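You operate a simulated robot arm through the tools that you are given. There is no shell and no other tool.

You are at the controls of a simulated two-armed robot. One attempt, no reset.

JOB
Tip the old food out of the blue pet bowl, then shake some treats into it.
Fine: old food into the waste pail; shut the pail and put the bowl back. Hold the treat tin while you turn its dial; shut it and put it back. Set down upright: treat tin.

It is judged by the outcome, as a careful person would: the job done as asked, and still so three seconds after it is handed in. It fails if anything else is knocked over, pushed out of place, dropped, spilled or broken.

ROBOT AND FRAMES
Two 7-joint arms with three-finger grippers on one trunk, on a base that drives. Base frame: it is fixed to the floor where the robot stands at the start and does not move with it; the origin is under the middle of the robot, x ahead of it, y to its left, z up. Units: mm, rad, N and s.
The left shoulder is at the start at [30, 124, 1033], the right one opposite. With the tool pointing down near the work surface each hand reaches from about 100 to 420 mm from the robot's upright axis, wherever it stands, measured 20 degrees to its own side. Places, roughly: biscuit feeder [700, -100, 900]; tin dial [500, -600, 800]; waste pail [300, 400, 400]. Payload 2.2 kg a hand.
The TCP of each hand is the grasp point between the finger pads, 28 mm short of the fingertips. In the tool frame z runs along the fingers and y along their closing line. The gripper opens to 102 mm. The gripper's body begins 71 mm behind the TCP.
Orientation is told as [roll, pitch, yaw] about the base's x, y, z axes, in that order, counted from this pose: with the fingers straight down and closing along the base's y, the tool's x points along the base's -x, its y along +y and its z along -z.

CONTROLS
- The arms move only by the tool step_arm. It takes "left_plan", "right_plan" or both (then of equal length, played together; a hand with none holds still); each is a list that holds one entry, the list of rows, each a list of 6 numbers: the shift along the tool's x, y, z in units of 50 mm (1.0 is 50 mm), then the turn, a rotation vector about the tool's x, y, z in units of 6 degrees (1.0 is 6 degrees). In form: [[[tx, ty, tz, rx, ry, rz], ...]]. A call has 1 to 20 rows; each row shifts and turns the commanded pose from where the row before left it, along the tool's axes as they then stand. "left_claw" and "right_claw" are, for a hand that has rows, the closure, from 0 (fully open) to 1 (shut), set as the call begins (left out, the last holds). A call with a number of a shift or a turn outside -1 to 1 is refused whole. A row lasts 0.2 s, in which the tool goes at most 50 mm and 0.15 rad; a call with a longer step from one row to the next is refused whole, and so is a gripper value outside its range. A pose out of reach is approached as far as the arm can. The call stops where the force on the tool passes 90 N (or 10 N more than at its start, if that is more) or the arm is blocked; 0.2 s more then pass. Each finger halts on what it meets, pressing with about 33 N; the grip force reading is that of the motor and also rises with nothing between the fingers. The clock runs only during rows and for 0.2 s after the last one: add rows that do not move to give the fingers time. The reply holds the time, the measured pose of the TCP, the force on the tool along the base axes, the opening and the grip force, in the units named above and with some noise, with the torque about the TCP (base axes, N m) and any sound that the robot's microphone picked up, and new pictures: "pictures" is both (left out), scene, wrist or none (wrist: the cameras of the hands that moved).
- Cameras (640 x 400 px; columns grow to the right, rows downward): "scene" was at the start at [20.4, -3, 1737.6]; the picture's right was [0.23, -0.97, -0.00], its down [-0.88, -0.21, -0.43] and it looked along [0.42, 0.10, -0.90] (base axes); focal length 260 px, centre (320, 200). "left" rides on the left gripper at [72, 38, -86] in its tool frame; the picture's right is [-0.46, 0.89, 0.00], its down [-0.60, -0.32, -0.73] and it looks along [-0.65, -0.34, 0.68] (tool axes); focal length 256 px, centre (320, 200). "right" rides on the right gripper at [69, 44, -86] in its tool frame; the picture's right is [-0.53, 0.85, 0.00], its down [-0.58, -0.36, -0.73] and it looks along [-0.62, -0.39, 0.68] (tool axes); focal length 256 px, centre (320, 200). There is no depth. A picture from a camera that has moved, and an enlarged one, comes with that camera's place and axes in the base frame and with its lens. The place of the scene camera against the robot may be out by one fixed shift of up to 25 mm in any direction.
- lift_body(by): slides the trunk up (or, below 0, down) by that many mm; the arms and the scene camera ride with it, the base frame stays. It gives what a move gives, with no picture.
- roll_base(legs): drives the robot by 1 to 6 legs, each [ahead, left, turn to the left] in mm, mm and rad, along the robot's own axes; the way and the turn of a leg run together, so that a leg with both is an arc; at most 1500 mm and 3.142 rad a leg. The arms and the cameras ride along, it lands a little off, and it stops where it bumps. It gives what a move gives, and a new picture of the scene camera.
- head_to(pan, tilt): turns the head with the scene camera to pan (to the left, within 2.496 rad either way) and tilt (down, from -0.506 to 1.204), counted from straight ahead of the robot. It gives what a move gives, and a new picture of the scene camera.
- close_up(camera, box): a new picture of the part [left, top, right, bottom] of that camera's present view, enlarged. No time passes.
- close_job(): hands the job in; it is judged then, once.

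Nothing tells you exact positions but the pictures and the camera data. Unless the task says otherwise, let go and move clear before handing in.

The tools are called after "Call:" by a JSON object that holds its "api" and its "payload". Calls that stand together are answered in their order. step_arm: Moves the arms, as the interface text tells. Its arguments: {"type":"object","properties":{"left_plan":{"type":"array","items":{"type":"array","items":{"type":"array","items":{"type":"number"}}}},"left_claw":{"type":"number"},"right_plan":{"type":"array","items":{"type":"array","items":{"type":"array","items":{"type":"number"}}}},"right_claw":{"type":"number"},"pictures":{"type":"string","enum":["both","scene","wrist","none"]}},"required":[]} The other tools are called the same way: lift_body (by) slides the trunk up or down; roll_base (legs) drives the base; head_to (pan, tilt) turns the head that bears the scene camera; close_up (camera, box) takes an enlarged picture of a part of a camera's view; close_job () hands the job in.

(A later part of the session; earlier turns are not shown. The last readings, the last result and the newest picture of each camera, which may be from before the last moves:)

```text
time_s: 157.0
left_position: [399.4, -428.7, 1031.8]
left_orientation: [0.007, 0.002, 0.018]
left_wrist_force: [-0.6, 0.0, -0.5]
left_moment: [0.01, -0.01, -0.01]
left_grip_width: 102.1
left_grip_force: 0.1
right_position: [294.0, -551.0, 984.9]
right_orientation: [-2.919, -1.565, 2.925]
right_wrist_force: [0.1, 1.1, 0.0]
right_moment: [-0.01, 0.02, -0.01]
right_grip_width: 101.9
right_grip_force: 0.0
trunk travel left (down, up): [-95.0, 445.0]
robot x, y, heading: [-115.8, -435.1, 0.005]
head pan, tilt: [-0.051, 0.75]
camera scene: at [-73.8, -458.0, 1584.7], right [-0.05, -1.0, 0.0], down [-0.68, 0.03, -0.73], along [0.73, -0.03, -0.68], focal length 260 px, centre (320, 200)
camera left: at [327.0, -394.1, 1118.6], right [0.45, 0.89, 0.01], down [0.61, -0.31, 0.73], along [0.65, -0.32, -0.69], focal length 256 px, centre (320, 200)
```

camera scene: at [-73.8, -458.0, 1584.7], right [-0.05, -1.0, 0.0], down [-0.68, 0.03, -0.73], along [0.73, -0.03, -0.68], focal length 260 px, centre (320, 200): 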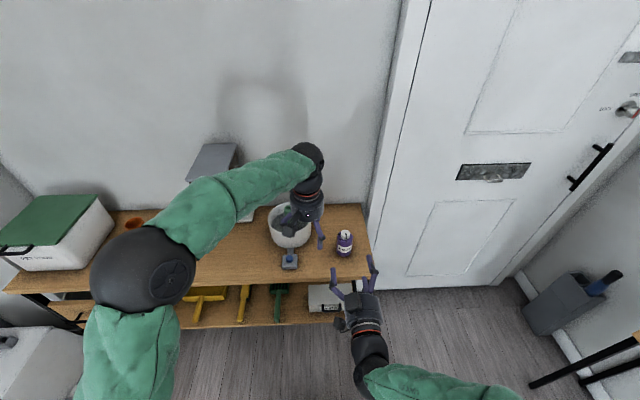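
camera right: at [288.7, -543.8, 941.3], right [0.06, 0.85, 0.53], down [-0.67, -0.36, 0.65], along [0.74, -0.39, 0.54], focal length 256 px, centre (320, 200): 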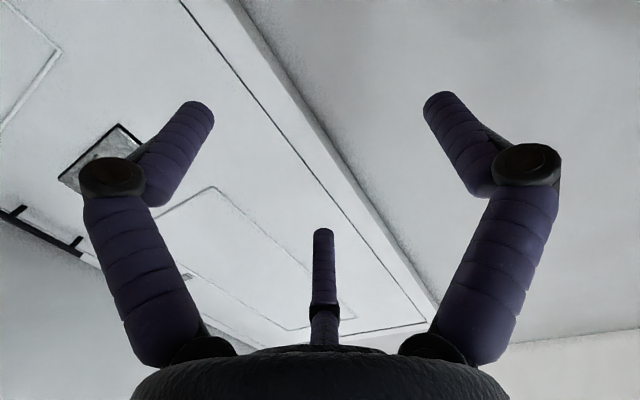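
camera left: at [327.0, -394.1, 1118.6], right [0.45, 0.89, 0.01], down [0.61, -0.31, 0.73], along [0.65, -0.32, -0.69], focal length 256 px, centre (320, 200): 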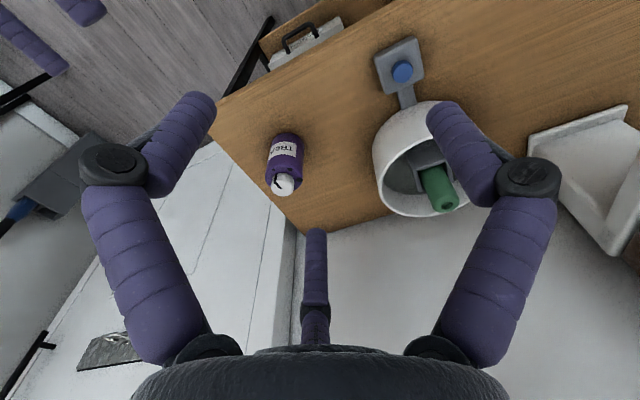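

The left camera puts the dial's top at about [538, -555, 843]. I will drive so that the tin lies slightly right of centre and both hands can reach it.

Call:
{"api": "roll_base", "payload": {"legs": [[0, -55, -0.005], [112, 0, 0]]}}

Call:
{"api": "close_up", "payload": {"camera": "left", "box": [200, 60, 440, 210]}}

```text
time_s: 158.7
left_position: [516.5, -485.9, 1030.2]
left_orientation: [0.006, 0.004, 0.015]
left_wrist_force: [0.1, -0.7, -0.9]
left_moment: [0.02, 0.03, -0.01]
left_grip_width: 101.9
left_grip_force: 0.1
right_position: [409.0, -606.2, 985.2]
right_orientation: [-2.887, -1.567, 2.889]
right_wrist_force: [0.6, -0.6, -0.3]
right_moment: [0.0, -0.03, -0.04]
right_grip_width: 101.7
right_grip_force: 0.0
trunk travel left (down, up): [-95.0, 445.0]
robot x, y, heading: [-6.8, -490.1, 0.002]
head pan, tilt: [-0.051, 0.75]
camera scene: at [42.9, -513.9, 1584.6], right [-0.05, -1.0, 0.0], down [-0.68, 0.03, -0.73], along [0.73, -0.04, -0.68], focal length 260 px, centre (320, 200)
```

scene: 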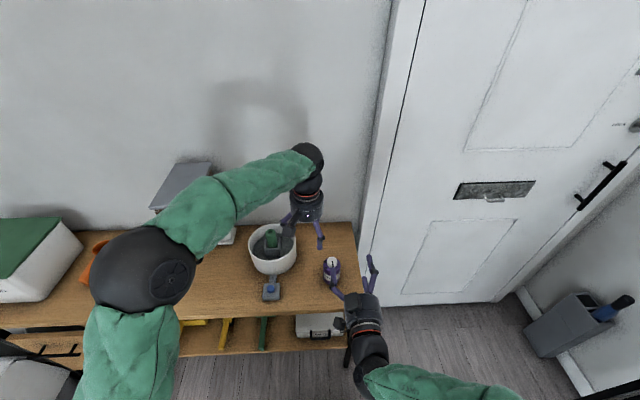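

```text
2.67 times, centred on (320, 135) of left
camera zoom: at [443.2, -450.8, 1117.6], right [0.45, 0.89, 0.0], down [0.61, -0.31, 0.73], along [0.65, -0.33, -0.69], focal length 683 px, centre (320, 373)
```

zoom: 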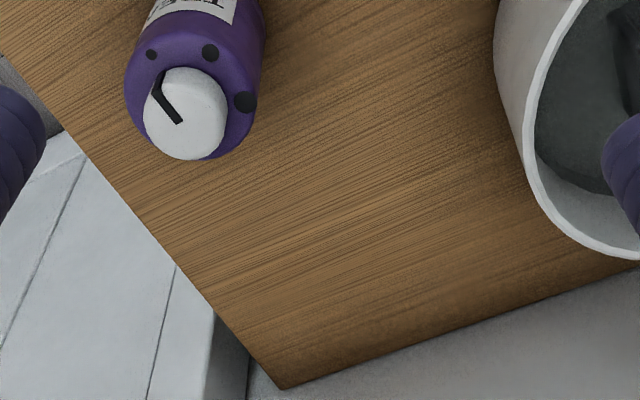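

The dial and its three dots are clearly visible, near [541, -561]. Before lowering the left hand I will move the right hand a little farther away, because the left camera block would pass close to it.

Call:
{"api": "step_arm", "payload": {"right_plan": [[[-0.4, -0.4, -0.4, 0, 0, 0], [-0.4, -0.4, -0.4, 0, 0, 0], [0, 0, 0, 0, 0, 0]]], "pictures": "none"}}

Call:
{"api": "step_arm", "payload": {"left_plan": [[[-0.235, -0.745, 0, 0, 0, 0], [-0.235, -0.745, 0, 0, 0, 0], [0, 0, 0.7, 0, 0, 0], [0, 0, 0.7, 0, 0, 0], [0, 0, 0.4, 0, 0, 0], [0, 0, 0, 0, 0, 0]]], "left_claw": 0.3, "pictures": "both"}}

```text
time_s: 159.5
left_position: [514.8, -486.7, 1030.5]
left_orientation: [0.007, 0.002, 0.015]
left_wrist_force: [0.3, 0.6, -1.3]
left_moment: [0.01, -0.02, 0.01]
left_grip_width: 102.3
left_grip_force: 0.0
right_position: [367.9, -645.5, 1025.5]
right_orientation: [-2.817, -1.567, 2.819]
right_wrist_force: [0.2, -0.1, 0.1]
right_moment: [0.01, -0.01, 0.0]
right_grip_width: 102.1
right_grip_force: 0.1
trunk travel left (down, up): [-95.0, 445.0]
robot x, y, heading: [-1.5, -494.8, 0.005]
head pan, tilt: [-0.051, 0.75]
```

```text
time_s: 160.9
left_position: [539.8, -559.8, 941.8]
left_orientation: [0.006, 0.003, 0.014]
left_wrist_force: [0.7, 0.1, 0.5]
left_moment: [0.01, 0.02, 0.0]
left_grip_width: 71.3
left_grip_force: 0.0
right_position: [368.5, -644.6, 1026.7]
right_orientation: [-2.935, -1.566, 2.937]
right_wrist_force: [-0.5, -0.2, 0.1]
right_moment: [0.05, 0.0, 0.01]
right_grip_width: 102.0
right_grip_force: 0.1
trunk travel left (down, up): [-95.0, 445.0]
robot x, y, heading: [-3.5, -495.2, 0.006]
head pan, tilt: [-0.051, 0.75]
camera scene: at [41.0, -513.9, 1584.7], right [-0.05, -1.0, 0.0], down [-0.68, 0.03, -0.73], along [0.73, -0.04, -0.68], focal length 260 px, centre (320, 200)
camera left: at [467.9, -523.7, 1027.5], right [0.45, 0.89, 0.01], down [0.61, -0.31, 0.73], along [0.65, -0.33, -0.69], focal length 256 px, centre (320, 200)
```

scene: 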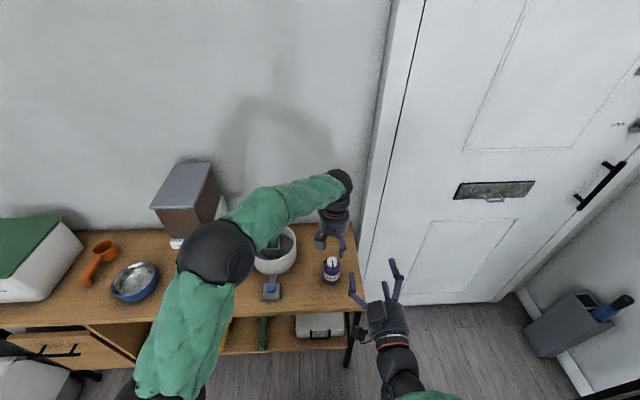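
left: 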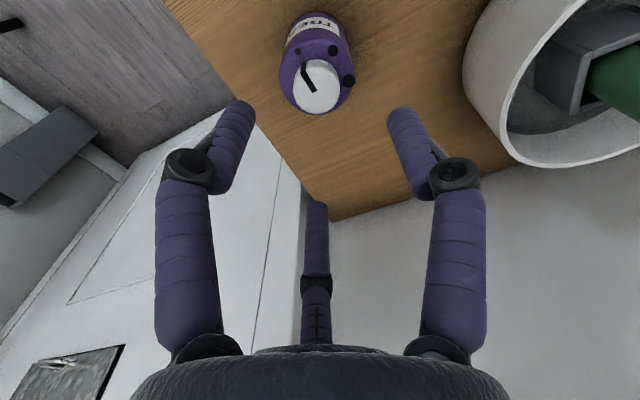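

The hand is nearly centred above the dial. I will zoom in to measure the remaining offset.

Call:
{"api": "close_up", "payload": {"camera": "left", "box": [260, 0, 380, 120]}}

```text
3.33 times, centred on (320, 60) of left
camera zoom: at [467.9, -523.7, 1027.5], right [0.45, 0.89, 0.01], down [0.61, -0.31, 0.73], along [0.65, -0.33, -0.69], focal length 853 px, centre (320, 667)
```

zoom: 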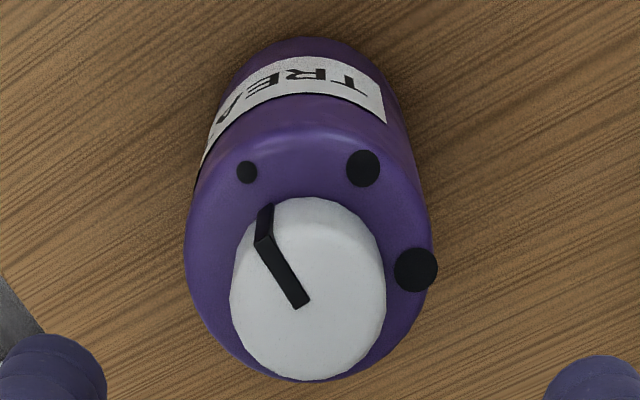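

The dial's centre is at about [538.7, -562], only 2–3 mm off. I will correct that, turn the hand to yaw +0.5 so that there is room for a 120° clockwise turn, and go down close above the dial.

Call:
{"api": "step_arm", "payload": {"left_plan": [[[0.02, -0.045, 0, 0, 0, -1], [0, 0, 0, 0, 0, -1], [0, 0, 0, 0, 0, -1], [0, 0, 0, 0, 0, -1], [0, 0, 0, 0, 0, -0.7], [0, 0, 0.6, 0, 0, 0], [0, 0, 0.6, 0, 0, 0], [0, 0, 0.3, 0, 0, 0], [0, 0, 0, 0, 0, 0], [0, 0, 0, 0, 0, 0]]], "pictures": "both"}}

Call:
{"api": "close_up", "payload": {"camera": "left", "box": [220, 60, 420, 200]}}

Call:
{"api": "close_up", "payload": {"camera": "scene", "box": [280, 180, 400, 300]}}

```text
time_s: 163.1
left_position: [540.8, -560.6, 864.6]
left_orientation: [0.008, -0.001, 0.506]
left_wrist_force: [-1.0, 0.8, 1.0]
left_moment: [-0.01, 0.01, -0.01]
left_grip_width: 71.5
left_grip_force: 0.0
right_position: [369.4, -646.0, 1024.1]
right_orientation: [-2.942, -1.565, 2.943]
right_wrist_force: [0.4, 0.1, 0.4]
right_moment: [0.03, -0.02, 0.0]
right_grip_width: 102.1
right_grip_force: 0.1
trunk travel left (down, up): [-95.0, 445.0]
robot x, y, heading: [-2.5, -492.3, 0.003]
head pan, tilt: [-0.051, 0.75]
camera scene: at [41.0, -513.9, 1584.7], right [-0.05, -1.0, 0.0], down [-0.68, 0.03, -0.73], along [0.73, -0.04, -0.68], focal length 260 px, centre (320, 200)
camera left: at [458.9, -564.4, 951.9], right [-0.02, 1.0, 0.01], down [0.68, 0.01, 0.73], along [0.73, 0.02, -0.68], focal length 256 px, centre (320, 200)
```

scene: 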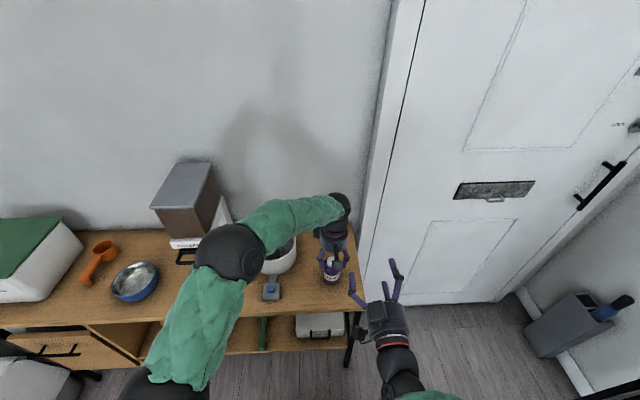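
left: 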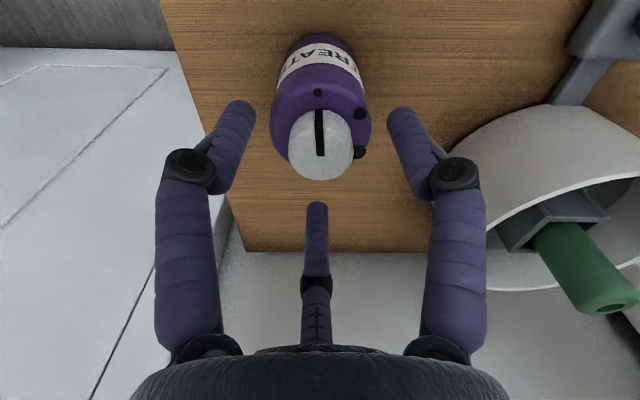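

```text
2.86 times, centred on (320, 130) of left
camera zoom: at [458.9, -564.4, 951.9], right [-0.02, 1.0, 0.01], down [0.68, 0.01, 0.73], along [0.73, 0.02, -0.68], focal length 731 px, centre (320, 400)
```

zoom: 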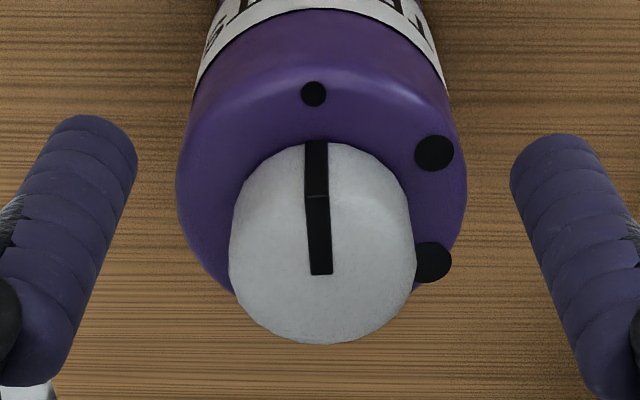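

```text
3.33 times, centred on (340, 240) of scene
camera zoom: at [41.0, -513.9, 1584.7], right [-0.05, -1.0, 0.0], down [-0.68, 0.03, -0.73], along [0.73, -0.04, -0.68], focal length 868 px, centre (253, 67)
```

zoom: 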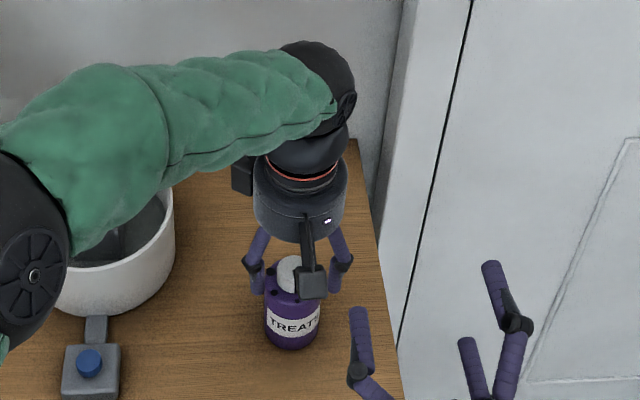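

The dial is centred under the hand within 1 mm. I will go down the last 14 mm so the fingertips stop just above the tin's shoulder, and check the force.

Call:
{"api": "step_arm", "payload": {"left_plan": [[[0, 0, 0.15, 0, 0, 0], [0, 0, 0.13, 0, 0, 0], [0, 0, 0, 0, 0, 0], [0, 0, 0, 0, 0, 0]]], "left_claw": 0.4, "pictures": "wrist"}}

Call:
{"api": "close_up", "payload": {"camera": "left", "box": [220, 80, 420, 220]}}

Call:
{"api": "close_up", "payload": {"camera": "scene", "box": [300, 230, 370, 300]}}

```text
time_s: 164.1
left_position: [539.5, -560.4, 850.6]
left_orientation: [0.007, 0.0, 0.506]
left_wrist_force: [1.1, 1.1, -0.4]
left_moment: [0.0, -0.01, -0.03]
left_grip_width: 61.0
left_grip_force: 0.0
right_position: [369.2, -644.7, 1025.3]
right_orientation: [-2.945, -1.566, 2.948]
right_wrist_force: [0.0, 0.7, -0.6]
right_moment: [-0.03, 0.0, -0.01]
right_grip_width: 102.1
right_grip_force: 0.1
trunk travel left (down, up): [-95.0, 445.0]
robot x, y, heading: [-7.0, -494.2, -0.001]
head pan, tilt: [-0.051, 0.75]
camera left: at [458.3, -564.5, 937.1], right [-0.02, 1.0, 0.01], down [0.68, 0.01, 0.73], along [0.73, 0.02, -0.68], focal length 256 px, centre (320, 200)
```

left: 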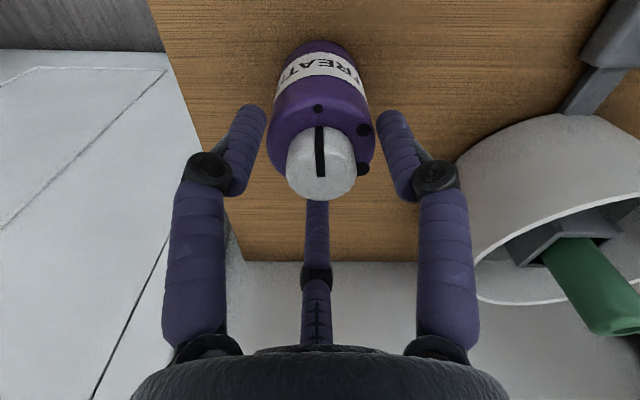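

```text
2.86 times, centred on (320, 150) of left
camera zoom: at [458.3, -564.5, 937.1], right [-0.02, 1.0, 0.01], down [0.68, 0.01, 0.73], along [0.73, 0.02, -0.68], focal length 731 px, centre (320, 343)
```

zoom: 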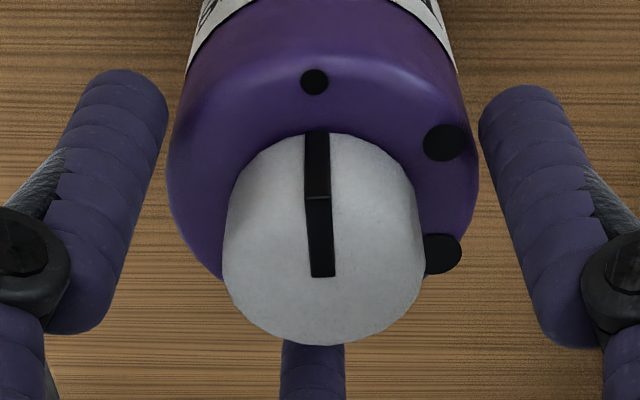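

```text
5.71 times, centred on (335, 265) of scene
camera zoom: at [41.1, -513.9, 1584.7], right [-0.05, -1.0, 0.0], down [-0.68, 0.03, -0.73], along [0.73, -0.04, -0.68], focal length 1488 px, centre (234, -171)
```

zoom: 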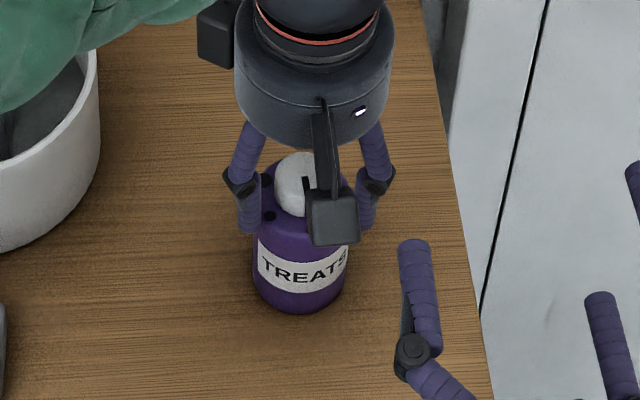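

The fingers surround the dial with no contact yet. I will close on it; the width should read about 35 mm if I have the dial and not the body.

Call:
{"api": "step_arm", "payload": {"left_plan": [[[0, 0, 0, 0, 0, 0], [0, 0, 0, 0, 0, 0], [0, 0, 0, 0, 0, 0], [0, 0, 0, 0, 0, 0]]], "left_claw": 1.0, "pictures": "both"}}

Call:
{"api": "close_up", "payload": {"camera": "left", "box": [220, 80, 420, 220]}}

```text
time_s: 165.1
left_position: [540.7, -562.3, 851.0]
left_orientation: [0.005, 0.0, 0.507]
left_wrist_force: [-0.7, 0.3, 2.3]
left_moment: [-0.02, 0.1, 0.02]
left_grip_width: 56.3
left_grip_force: 32.8
right_position: [368.4, -645.5, 1026.0]
right_orientation: [-2.942, -1.566, 2.942]
right_wrist_force: [0.8, -0.2, 0.3]
right_moment: [0.0, 0.01, -0.04]
right_grip_width: 102.0
right_grip_force: 0.0
trunk travel left (down, up): [-95.0, 445.0]
robot x, y, heading: [-5.5, -488.4, 0.0]
head pan, tilt: [-0.051, 0.75]
camera scene: at [40.8, -513.9, 1584.7], right [-0.05, -1.0, 0.0], down [-0.68, 0.03, -0.73], along [0.73, -0.04, -0.68], focal length 260 px, centre (320, 200)
camera left: at [458.3, -564.5, 937.4], right [-0.02, 1.0, 0.01], down [0.68, 0.01, 0.73], along [0.73, 0.02, -0.68], focal length 256 px, centre (320, 200)
```

scene: 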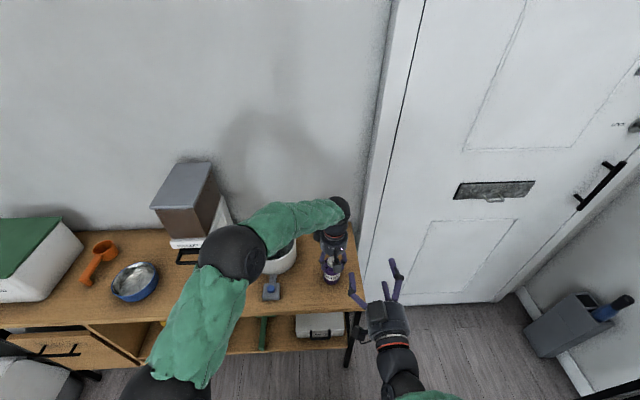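
left: 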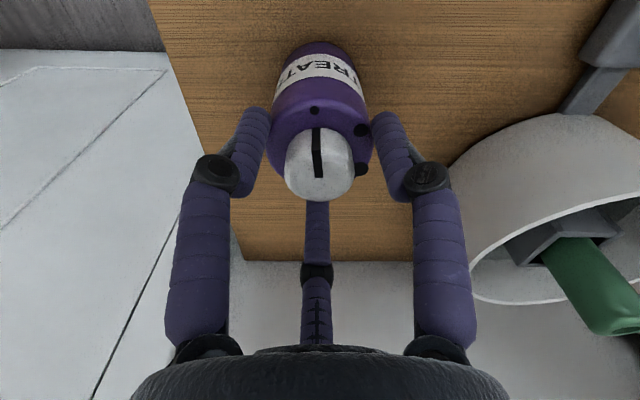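

```text
2.86 times, centred on (320, 150) of left
camera zoom: at [458.3, -564.5, 937.4], right [-0.02, 1.0, 0.01], down [0.68, 0.01, 0.73], along [0.73, 0.02, -0.68], focal length 731 px, centre (320, 343)
```

zoom: 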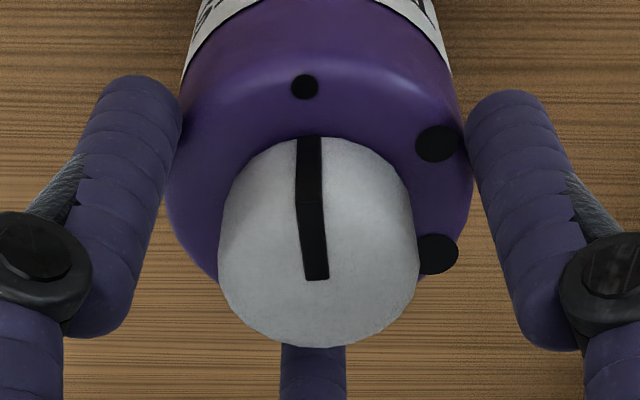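

The width reads 56 mm, so the fingertips have closed on the top edge of the body, not the dial. I will open a little, rise 7 mm and try again.

Call:
{"api": "step_arm", "payload": {"left_plan": [[[0, 0, 0, 0, 0, 0], [0, 0, 0, 0, 0, 0], [0, 0, -0.15, 0, 0, 0], [0, 0, 0, 0, 0, 0], [0, 0, 0, 0, 0, 0]]], "left_claw": 0.35, "pictures": "none"}}

Call:
{"api": "step_arm", "payload": {"left_plan": [[[0, 0, 0, 0, 0, 0], [0, 0, 0, 0, 0, 0], [0, 0, 0, 0, 0, 0], [0, 0, 0, 0, 0, 0]]], "left_claw": 1.0, "pictures": "wrist"}}

Call:
{"api": "close_up", "payload": {"camera": "left", "box": [220, 80, 420, 220]}}

```text
time_s: 166.3
left_position: [539.3, -562.1, 859.7]
left_orientation: [0.007, 0.0, 0.508]
left_wrist_force: [-0.2, 0.2, 0.3]
left_moment: [-0.02, -0.01, 0.0]
left_grip_width: 66.2
left_grip_force: 0.0
right_position: [369.3, -645.4, 1025.9]
right_orientation: [-2.946, -1.566, 2.948]
right_wrist_force: [0.1, -1.0, 0.2]
right_moment: [0.0, 0.03, 0.0]
right_grip_width: 101.9
right_grip_force: 0.1
trunk travel left (down, up): [-95.0, 445.0]
robot x, y, heading: [-3.8, -493.9, -0.003]
head pan, tilt: [-0.051, 0.75]
```

```text
time_s: 167.3
left_position: [539.5, -561.6, 859.9]
left_orientation: [0.007, -0.002, 0.504]
left_wrist_force: [0.2, -0.1, 2.2]
left_moment: [-0.02, -0.01, -0.01]
left_grip_width: 31.9
left_grip_force: 33.5
right_position: [368.6, -645.2, 1025.3]
right_orientation: [-2.947, -1.566, 2.947]
right_wrist_force: [0.4, 0.2, 0.2]
right_moment: [0.0, 0.0, -0.03]
right_grip_width: 101.9
right_grip_force: 0.2
trunk travel left (down, up): [-95.0, 445.0]
robot x, y, heading: [-7.2, -489.3, -0.003]
head pan, tilt: [-0.051, 0.75]
camera left: at [457.8, -564.4, 945.8], right [-0.02, 1.0, 0.01], down [0.68, 0.01, 0.73], along [0.73, 0.02, -0.68], focal length 256 px, centre (320, 200)
```

left: 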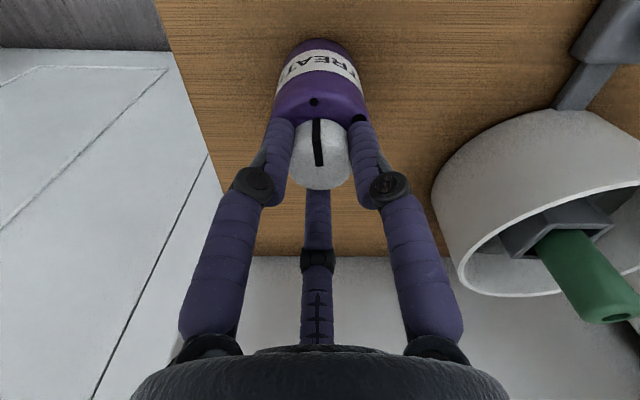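

```text
2.86 times, centred on (320, 150) of left
camera zoom: at [457.8, -564.4, 945.8], right [-0.02, 1.0, 0.01], down [0.68, 0.01, 0.73], along [0.73, 0.02, -0.68], focal length 731 px, centre (320, 343)
```

zoom: 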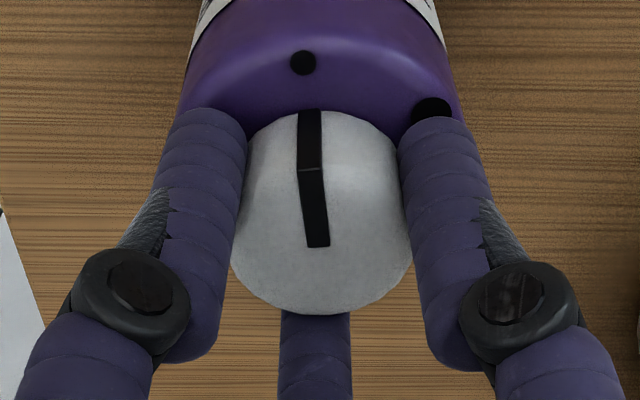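

The width is now 32 mm with full grip force, so I have the dial. I will lift the tin a little and check that it hangs straight.

Call:
{"api": "step_arm", "payload": {"left_plan": [[[0, 0, -0.2, 0, 0, 0], [0, 0, -0.3, 0, 0, 0], [0, 0, 0, 0, 0, 0], [0, 0, 0, 0, 0, 0]]], "pictures": "both"}}

Call:
{"api": "close_up", "payload": {"camera": "scene", "box": [300, 220, 370, 290]}}

```text
time_s: 168.3
left_position: [539.1, -561.8, 884.9]
left_orientation: [0.008, -0.001, 0.507]
left_wrist_force: [-0.5, -0.1, -1.0]
left_moment: [-0.01, 0.01, -0.03]
left_grip_width: 31.7
left_grip_force: 33.3
right_position: [369.1, -646.0, 1025.3]
right_orientation: [-2.945, -1.565, 2.944]
right_wrist_force: [0.1, 0.8, -0.2]
right_moment: [0.0, 0.01, 0.01]
right_grip_width: 101.9
right_grip_force: 0.0
trunk travel left (down, up): [-95.0, 445.0]
robot x, y, heading: [-0.2, -491.9, 0.002]
head pan, tilt: [-0.051, 0.75]
camera scene: at [41.2, -513.9, 1584.7], right [-0.05, -1.0, 0.0], down [-0.68, 0.03, -0.73], along [0.73, -0.04, -0.68], focal length 260 px, centre (320, 200)
camera left: at [457.8, -564.3, 971.0], right [-0.02, 1.0, 0.01], down [0.68, 0.01, 0.73], along [0.73, 0.02, -0.68], focal length 256 px, centre (320, 200)
```

scene: 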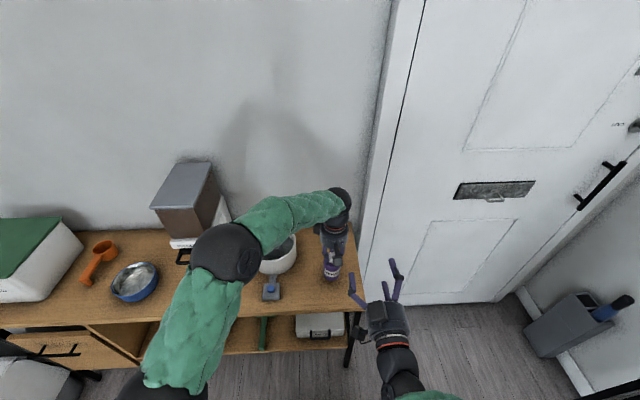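
left: 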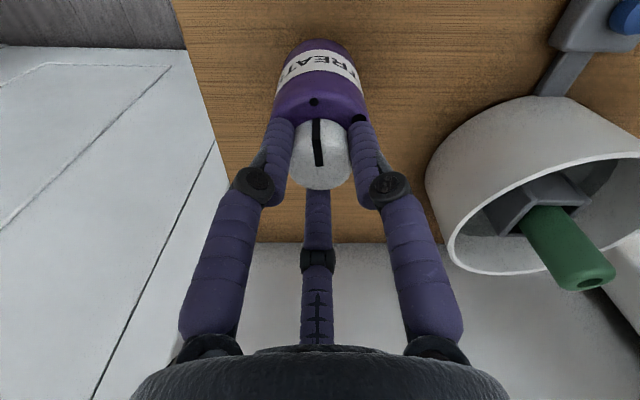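

```text
5.71 times, centred on (335, 255) of scene
camera zoom: at [41.2, -513.9, 1584.7], right [-0.05, -1.0, 0.0], down [-0.68, 0.03, -0.73], along [0.73, -0.04, -0.68], focal length 1488 px, centre (234, -114)
```

zoom: 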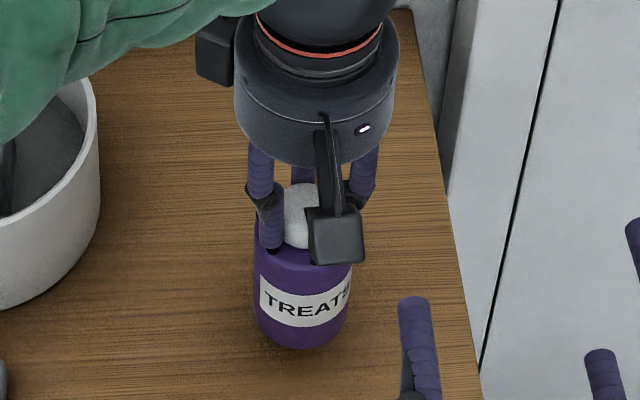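

The tin hangs straight from the dial. I will raise it about 110 mm more and draw it 30 mm toward me, to make room for the right hand's side grip.

Call:
{"api": "step_arm", "payload": {"left_plan": [[[0, 0, -0.3, 0, 0, 0], [0, 0, -0.5, 0, 0, 0], [0.17, 0.1, -0.5, 0, 0, 0], [0.17, 0.1, -0.5, 0, 0, 0], [0.17, 0.1, -0.4, 0, 0, 0], [0, 0, 0, 0, 0, 0], [0, 0, 0, 0, 0, 0]]], "pictures": "none"}}

Call:
{"api": "step_arm", "payload": {"right_plan": [[[0.6, 0, 0, 0, 0, 0], [0.6, 0, 0, 0, 0, 0], [0.6, 0, 0, 0, 0, 0], [0.4, 0, 0, 0, 0, 0], [0, 0, 0, 0, 0, 0]]], "right_claw": 0.0, "pictures": "both"}}

```text
time_s: 169.9
left_position: [506.7, -562.7, 994.2]
left_orientation: [0.008, -0.001, 0.506]
left_wrist_force: [0.3, 0.3, -1.2]
left_moment: [0.02, -0.02, -0.01]
left_grip_width: 31.9
left_grip_force: 32.8
right_position: [368.2, -645.8, 1025.1]
right_orientation: [-2.942, -1.565, 2.944]
right_wrist_force: [-0.1, 0.7, -0.4]
right_moment: [-0.02, -0.04, -0.03]
right_grip_width: 102.1
right_grip_force: 0.1
trunk travel left (down, up): [-95.0, 445.0]
robot x, y, heading: [-4.1, -490.9, 0.001]
head pan, tilt: [-0.051, 0.75]
```

```text
time_s: 170.6
left_position: [508.3, -562.1, 994.2]
left_orientation: [0.007, -0.002, 0.508]
left_wrist_force: [0.1, 0.2, -0.9]
left_moment: [0.0, -0.01, 0.0]
left_grip_width: 32.0
left_grip_force: 32.8
right_position: [400.3, -656.3, 1059.2]
right_orientation: [2.877, -1.379, -2.943]
right_wrist_force: [0.6, 0.4, 0.7]
right_moment: [0.04, -0.01, 0.04]
right_grip_width: 102.0
right_grip_force: 0.0
right hand out of reach, approached as far as the arm can: row 1, 2, 3
trunk travel left (down, up): [-95.0, 445.0]
robot x, y, heading: [-2.5, -493.1, 0.001]
head pan, tilt: [-0.051, 0.75]
stopped in row 3 (right hand): the arm was blocked; the commanded pose is now the measured one
camera scene: at [41.3, -513.8, 1584.7], right [-0.05, -1.0, 0.0], down [-0.68, 0.03, -0.73], along [0.73, -0.04, -0.68], focal length 260 px, centre (320, 200)
camera right: at [331.8, -603.5, 977.6], right [-0.04, 0.82, 0.57], down [-0.85, -0.33, 0.42], along [0.53, -0.46, 0.71], focal length 256 px, centre (320, 200)
```

scene: 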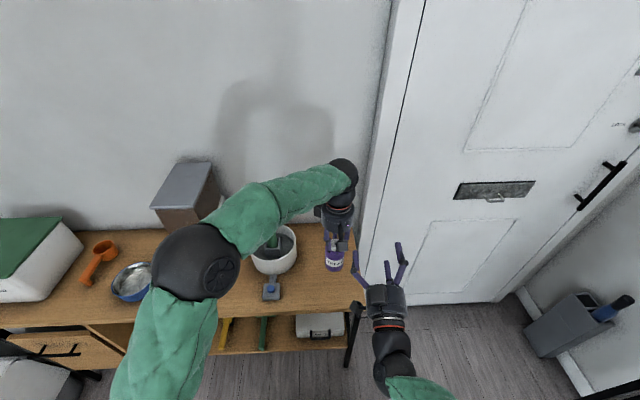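
right: 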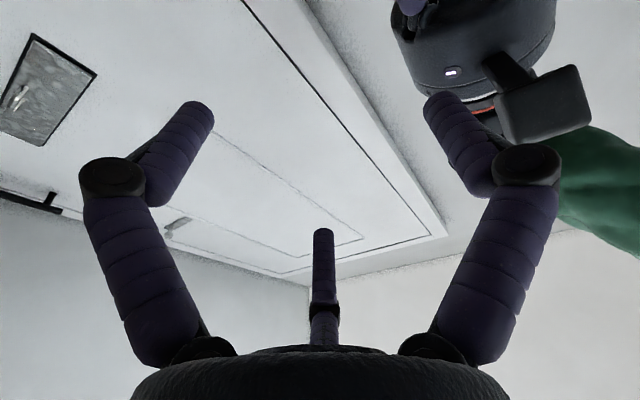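

The right arm got into an awkward folded pose and was blocked. I will move the tin forward out of the way with the left hand, and bring the right hand back to the lower tilt that worked before.

Call:
{"api": "step_arm", "payload": {"left_plan": [[[-0.4, -0.22, 0, 0, 0, 0], [-0.5, -0.28, 0, 0, 0, 0], [-0.5, -0.28, 0, 0, 0, 0], [-0.26, -0.14, 0, 0, 0, 0], [0, 0, 0, 0, 0, 0]]], "pictures": "none"}}

Call:
{"api": "step_arm", "payload": {"right_plan": [[[0, 0, 0, 0, 1, 0], [0, 0, 0, 0, 1, 0], [0, 0, 0, 0, 1, 0], [0, 0, 0, 0, 1, 0], [0, 0, 0, 0, 1, 0], [0, 0, 0, 0, 1, 0], [0, 0, 0, 0, 1, 0], [0, 0, 0, 0, 0, 0]]], "pictures": "both"}}

```text
time_s: 171.8
left_position: [602.1, -561.9, 995.1]
left_orientation: [0.007, -0.003, 0.507]
left_wrist_force: [-0.3, -0.8, -1.7]
left_moment: [0.0, -0.01, -0.01]
left_grip_width: 31.5
left_grip_force: 32.6
right_position: [399.4, -656.4, 1058.6]
right_orientation: [2.872, -1.381, -2.942]
right_wrist_force: [-0.9, 0.8, 0.1]
right_moment: [0.02, 0.02, 0.03]
right_grip_width: 102.0
right_grip_force: 0.1
trunk travel left (down, up): [-95.0, 445.0]
robot x, y, heading: [-0.1, -493.4, 0.002]
head pan, tilt: [-0.051, 0.75]
```

```text
time_s: 173.6
left_position: [601.9, -562.5, 995.4]
left_orientation: [0.006, -0.003, 0.507]
left_wrist_force: [-0.3, 0.1, -1.7]
left_moment: [0.02, 0.03, -0.01]
left_grip_width: 31.7
left_grip_force: 33.1
right_position: [399.5, -657.5, 1058.3]
right_orientation: [0.093, -1.018, -0.142]
right_wrist_force: [-0.6, -0.4, 0.9]
right_moment: [-0.01, 0.0, -0.01]
right_grip_width: 102.0
right_grip_force: 0.0
trunk travel left (down, up): [-95.0, 445.0]
robot x, y, heading: [-0.3, -492.1, 0.0]
head pan, tilt: [-0.051, 0.75]
camera scene: at [41.0, -514.0, 1584.7], right [-0.05, -1.0, 0.0], down [-0.68, 0.03, -0.73], along [0.73, -0.04, -0.68], focal length 260 px, centre (320, 200)
camera right: at [293.5, -605.5, 1047.2], right [0.33, 0.8, 0.5], down [-0.35, -0.39, 0.86], along [0.88, -0.46, 0.15], focal length 256 px, centre (320, 200)
```

scene: 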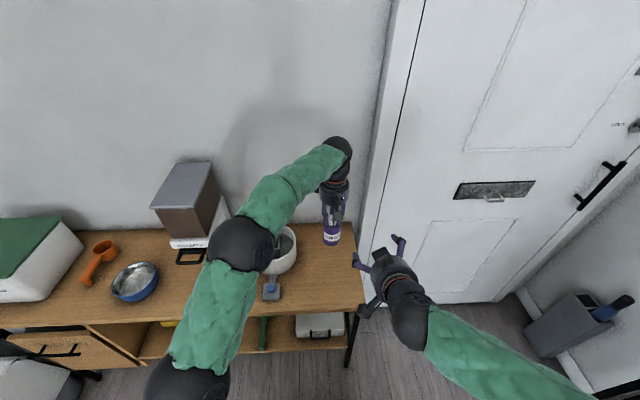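
right: 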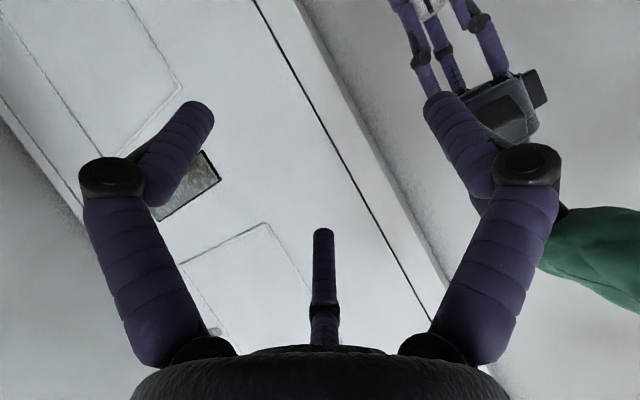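

The right hand is back at a comfortable tilt. I will straighten its small twist, bring it down and in to about [500, -573, 905], and level it there.

Call:
{"api": "step_arm", "payload": {"right_plan": [[[0, 0, 0, -0.267, 0, -0.71], [0.85, 0, 0.52, 0, 0, 0], [0.85, 0, 0.52, 0, 0, 0], [0.85, 0, 0.52, 0, 0, 0], [0, 0.84, 0, 0, 0, 0], [0, 0.84, 0, 0, 0, 0], [-0.5, 0, 0.82, 0, 0, 0], [-0.5, 0, 0.82, 0, 0, 0], [0, 0, 0, 0, 0, 0]]], "pictures": "none"}}

Call:
{"api": "step_arm", "payload": {"right_plan": [[[0, 0, 0, 0, -1, 0], [0, 0, 0, 0, -1, 0], [0, 0, 0, 0, -1, 0], [0, 0, 0, 0, -1, 0], [0, 0, 0, 0, -1, 0], [0, 0, 0, 0, -0.3, 0], [0, 0, 0, 0, 0, 0]]], "pictures": "both"}}

```text
time_s: 175.6
left_position: [602.1, -562.9, 994.8]
left_orientation: [0.007, -0.002, 0.505]
left_wrist_force: [-0.5, 0.7, -1.4]
left_moment: [-0.01, 0.03, 0.02]
left_grip_width: 31.7
left_grip_force: 32.8
right_position: [496.9, -573.9, 911.7]
right_orientation: [0.002, -1.02, -0.004]
right_wrist_force: [-0.4, -0.2, -0.1]
right_moment: [-0.02, 0.01, -0.01]
right_grip_width: 102.0
right_grip_force: 0.1
trunk travel left (down, up): [-95.0, 445.0]
robot x, y, heading: [-3.0, -493.9, 0.002]
head pan, tilt: [-0.051, 0.75]
```

```text
time_s: 177.2
left_position: [602.6, -563.7, 994.8]
left_orientation: [0.008, -0.002, 0.507]
left_wrist_force: [-0.9, 0.1, -1.9]
left_moment: [-0.01, 0.01, 0.03]
left_grip_width: 31.7
left_grip_force: 33.1
right_position: [497.6, -569.3, 910.1]
right_orientation: [2.821, -1.567, -2.83]
right_wrist_force: [0.4, -0.2, -0.4]
right_moment: [0.05, 0.03, 0.03]
right_grip_width: 101.8
right_grip_force: 0.2
trunk travel left (down, up): [-95.0, 445.0]
robot x, y, heading: [-1.8, -493.6, 0.008]
head pan, tilt: [-0.051, 0.75]
camera scene: at [41.2, -514.0, 1584.7], right [-0.05, -1.0, 0.0], down [-0.68, 0.03, -0.73], along [0.73, -0.04, -0.68], focal length 260 px, centre (320, 200)
camera right: at [411.3, -524.3, 840.4], right [0.0, 0.84, 0.54], down [-0.74, -0.36, 0.57], along [0.68, -0.4, 0.62], focal length 256 px, centre (320, 200)
```

scene: 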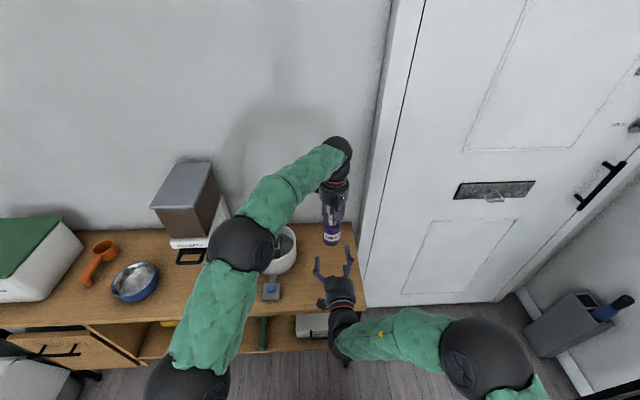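
right: 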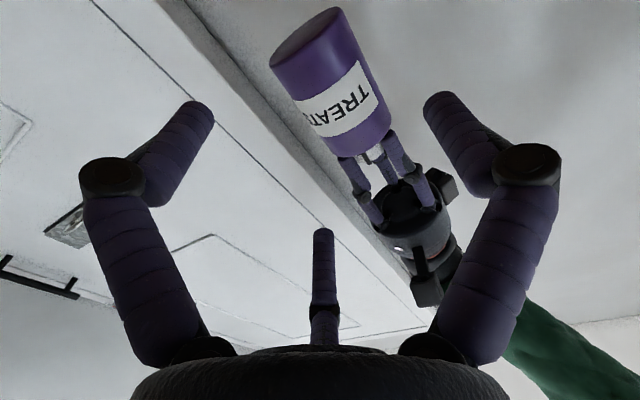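

The right hand is level at [498, -569, 910], with the tin straight ahead at [603, -563]. I will now carry the tin back with the left hand into the open right jaws, first most of the way.

Call:
{"api": "step_arm", "payload": {"left_plan": [[[-0.05, 0.087, 0, 0, 0, 0], [0.3, 0.167, 0, 0, 0, 0], [0.3, 0.167, 0, 0, 0, 0], [0.3, 0.167, 0, 0, 0, 0], [0, 0, 0, 0, 0, 0]]], "pictures": "both"}}

Call:
{"api": "close_up", "payload": {"camera": "right", "box": [160, 0, 560, 260]}}

Call:
{"api": "close_up", "payload": {"camera": "scene", "box": [280, 190, 400, 310]}}

```text
time_s: 178.4
left_position: [553.3, -556.6, 996.5]
left_orientation: [0.009, -0.002, 0.507]
left_wrist_force: [-0.3, 0.8, -0.6]
left_moment: [0.0, 0.0, -0.01]
left_grip_width: 31.8
left_grip_force: 33.2
right_position: [497.2, -568.6, 910.6]
right_orientation: [2.793, -1.567, -2.8]
right_wrist_force: [0.7, 0.7, 0.9]
right_moment: [0.0, -0.01, 0.0]
right_grip_width: 102.1
right_grip_force: 0.1
trunk travel left (down, up): [-95.0, 445.0]
robot x, y, heading: [-1.0, -489.5, 0.003]
head pan, tilt: [-0.051, 0.75]
camera scene: at [41.2, -514.0, 1584.7], right [-0.05, -1.0, 0.0], down [-0.68, 0.03, -0.73], along [0.73, -0.04, -0.68], focal length 260 px, centre (320, 200)
camera left: at [472.1, -561.2, 1081.3], right [-0.02, 1.0, 0.01], down [0.68, 0.01, 0.73], along [0.73, 0.02, -0.68], focal length 256 px, centre (320, 200)
```

scene: 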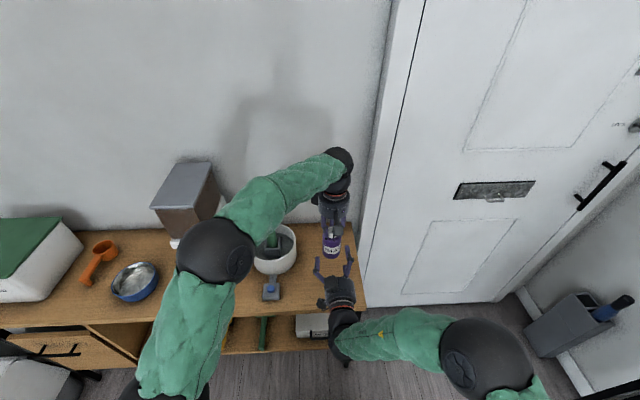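
left: 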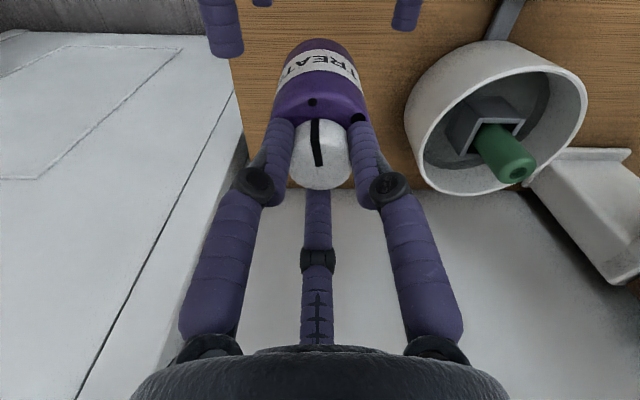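

```text
1.54 times, centred on (360, 130) of right
camera zoom: at [411.3, -524.4, 840.4], right [0.0, 0.84, 0.54], down [-0.74, -0.36, 0.57], along [0.68, -0.4, 0.62], focal length 394 px, centre (258, 308)
```

zoom: 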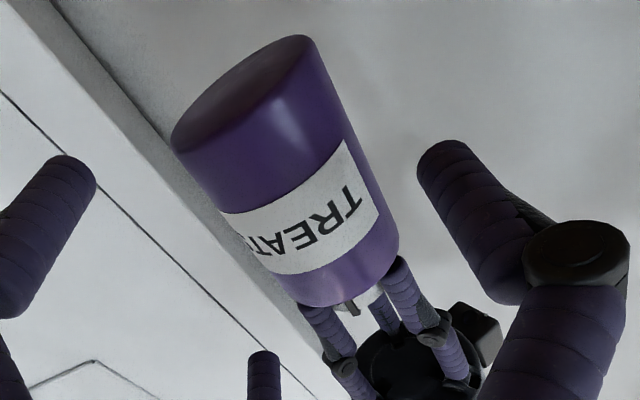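

```text
3.33 times, centred on (340, 250) of scene
camera zoom: at [41.2, -514.0, 1584.7], right [-0.05, -1.0, 0.0], down [-0.68, 0.03, -0.73], along [0.73, -0.04, -0.68], focal length 868 px, centre (253, 33)
```

zoom: 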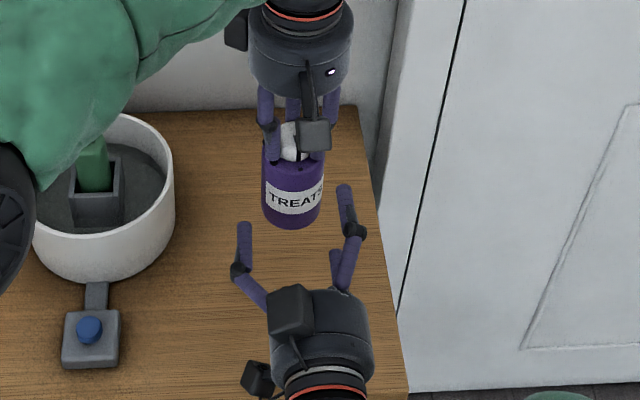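

The alignment looks right, with the tin about 12 mm left of the right hand's axis as intended. I will bring it in the remaining 55 mm.

Call:
{"api": "step_arm", "payload": {"left_plan": [[[0.3, 0.167, 0, 0, 0, 0], [0.3, 0.167, 0, 0, 0, 0], [0.3, 0.167, 0, 0, 0, 0], [0, 0, 0, 0, 0, 0], [0, 0, 0, 0, 0, 0]]], "pictures": "both"}}

Call:
{"api": "close_up", "payload": {"camera": "right", "box": [120, 0, 560, 300]}}

Call:
{"api": "close_up", "payload": {"camera": "scene", "box": [290, 200, 390, 300]}}

```text
time_s: 179.6
left_position: [500.4, -558.4, 995.1]
left_orientation: [0.009, -0.002, 0.506]
left_wrist_force: [0.6, 0.1, -1.6]
left_moment: [0.0, 0.01, -0.01]
left_grip_width: 31.9
left_grip_force: 33.6
right_position: [496.1, -569.7, 909.3]
right_orientation: [2.797, -1.567, -2.804]
right_wrist_force: [-0.2, -0.3, 0.5]
right_moment: [-0.01, -0.01, -0.02]
right_grip_width: 102.0
right_grip_force: 0.1
trunk travel left (down, up): [-95.0, 445.0]
robot x, y, heading: [-1.8, -491.3, 0.003]
head pan, tilt: [-0.051, 0.75]
camera scene: at [41.2, -513.9, 1584.7], right [-0.05, -1.0, 0.0], down [-0.68, 0.03, -0.73], along [0.73, -0.04, -0.68], focal length 260 px, centre (320, 200)
camera left: at [418.9, -561.6, 1081.4], right [-0.02, 1.0, 0.01], down [0.68, 0.01, 0.73], along [0.73, 0.02, -0.68], focal length 256 px, centre (320, 200)
```

scene: 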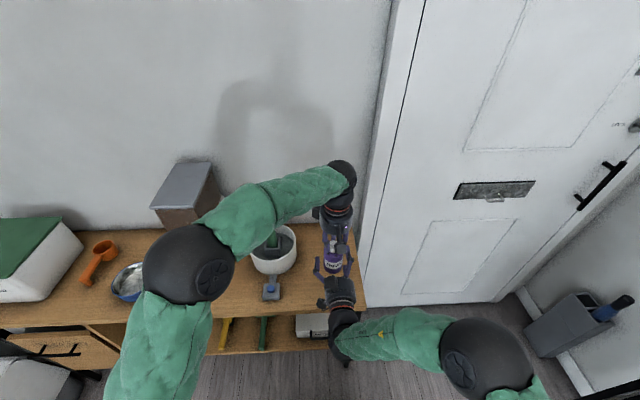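
left: 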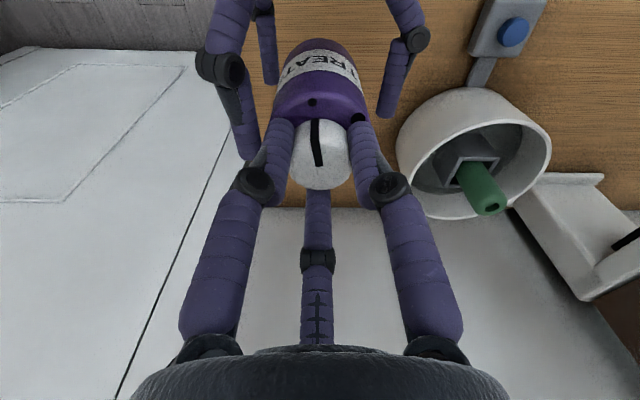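

```text
1.33 times, centred on (340, 150) of right
camera zoom: at [411.3, -524.4, 840.4], right [0.0, 0.84, 0.54], down [-0.74, -0.36, 0.57], along [0.68, -0.4, 0.62], focal length 341 px, centre (293, 267)
```

zoom: 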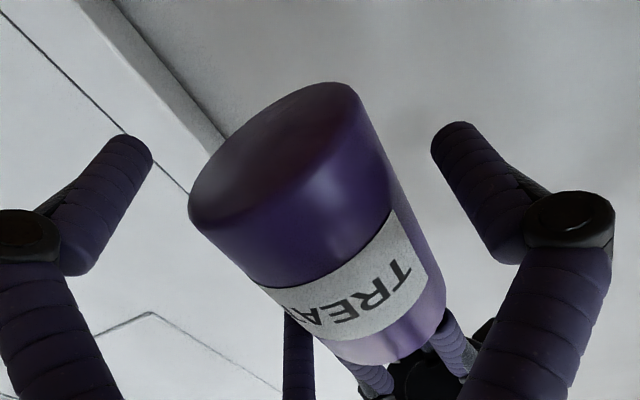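

```text
4.00 times, centred on (340, 250) of scene
camera zoom: at [41.2, -513.9, 1584.7], right [-0.05, -1.0, 0.0], down [-0.68, 0.03, -0.73], along [0.73, -0.04, -0.68], focal length 1042 px, centre (240, 0)
```

zoom: 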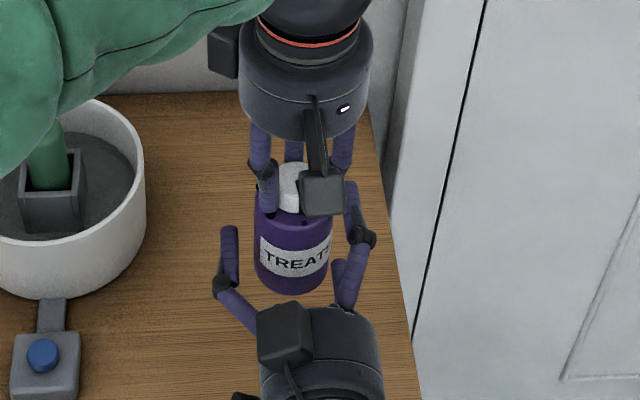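

The tin stands between the right jaws with no contact yet. I will close the right hand on the body.

Call:
{"api": "step_arm", "payload": {"right_plan": [[[0, 0, 0, 0, 0, 0], [0, 0, 0, 0, 0, 0], [0, 0, 0, 0, 0, 0], [0, 0, 0, 0, 0, 0], [0, 0, 0, 0, 0, 0]]], "right_claw": 1.0, "pictures": "both"}}

Call:
{"api": "close_up", "payload": {"camera": "right", "box": [120, 0, 560, 300]}}

Call:
{"api": "close_up", "payload": {"camera": "scene", "box": [290, 200, 390, 300]}}

```text
time_s: 180.8
left_position: [500.4, -559.2, 995.5]
left_orientation: [0.008, -0.003, 0.506]
left_wrist_force: [9.6, 9.8, -9.8]
left_moment: [-0.3, -0.32, 0.01]
left_grip_width: 31.6
left_grip_force: 33.1
right_position: [496.8, -568.5, 911.0]
right_orientation: [2.754, -1.566, -2.762]
right_wrist_force: [-9.8, -9.2, 7.7]
right_moment: [1.27, -0.5, 0.04]
right_grip_width: 77.8
right_grip_force: 32.9
trunk travel left (down, up): [-95.0, 445.0]
robot x, y, heading: [-5.7, -493.3, -0.003]
head pan, tilt: [-0.051, 0.75]
camera scene: at [41.1, -513.9, 1584.7], right [-0.05, -1.0, 0.0], down [-0.68, 0.03, -0.73], along [0.73, -0.04, -0.68], focal length 260 px, centre (320, 200)
camera right: at [411.7, -524.6, 840.9], right [0.01, 0.84, 0.54], down [-0.74, -0.36, 0.57], along [0.68, -0.4, 0.62], focal length 256 px, centre (320, 200)
```

scene: 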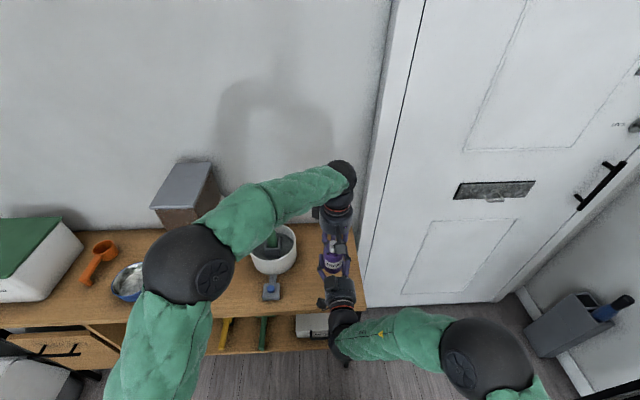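
right: 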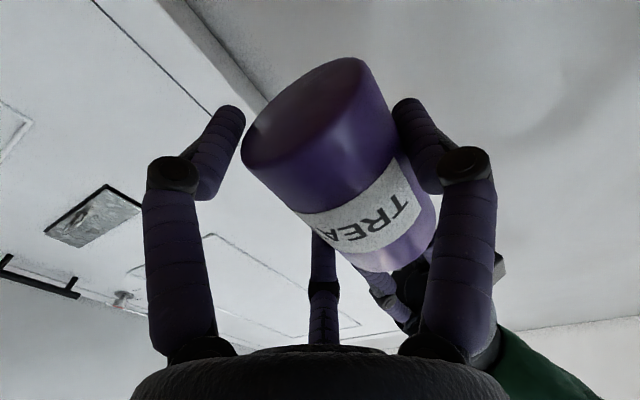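

```text
1.33 times, centred on (340, 150) of right
camera zoom: at [411.7, -524.6, 840.9], right [0.01, 0.84, 0.54], down [-0.74, -0.36, 0.57], along [0.68, -0.4, 0.62], focal length 341 px, centre (293, 267)
```

zoom: 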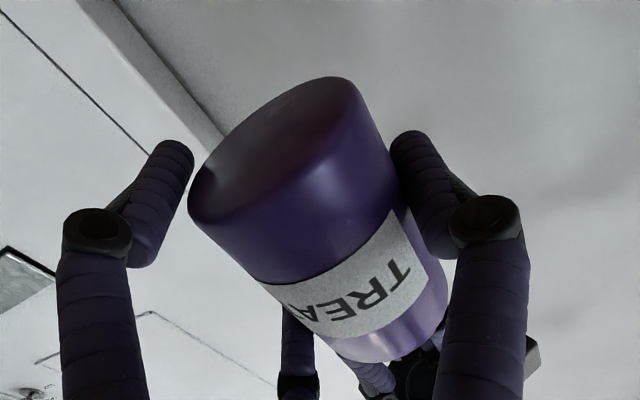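

```text
4.00 times, centred on (340, 250) of scene
camera zoom: at [41.1, -513.9, 1584.7], right [-0.05, -1.0, 0.0], down [-0.68, 0.03, -0.73], along [0.73, -0.04, -0.68], focal length 1042 px, centre (240, 0)
```

zoom: 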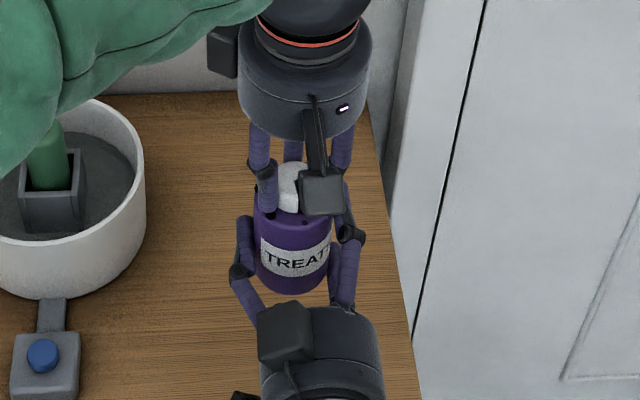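

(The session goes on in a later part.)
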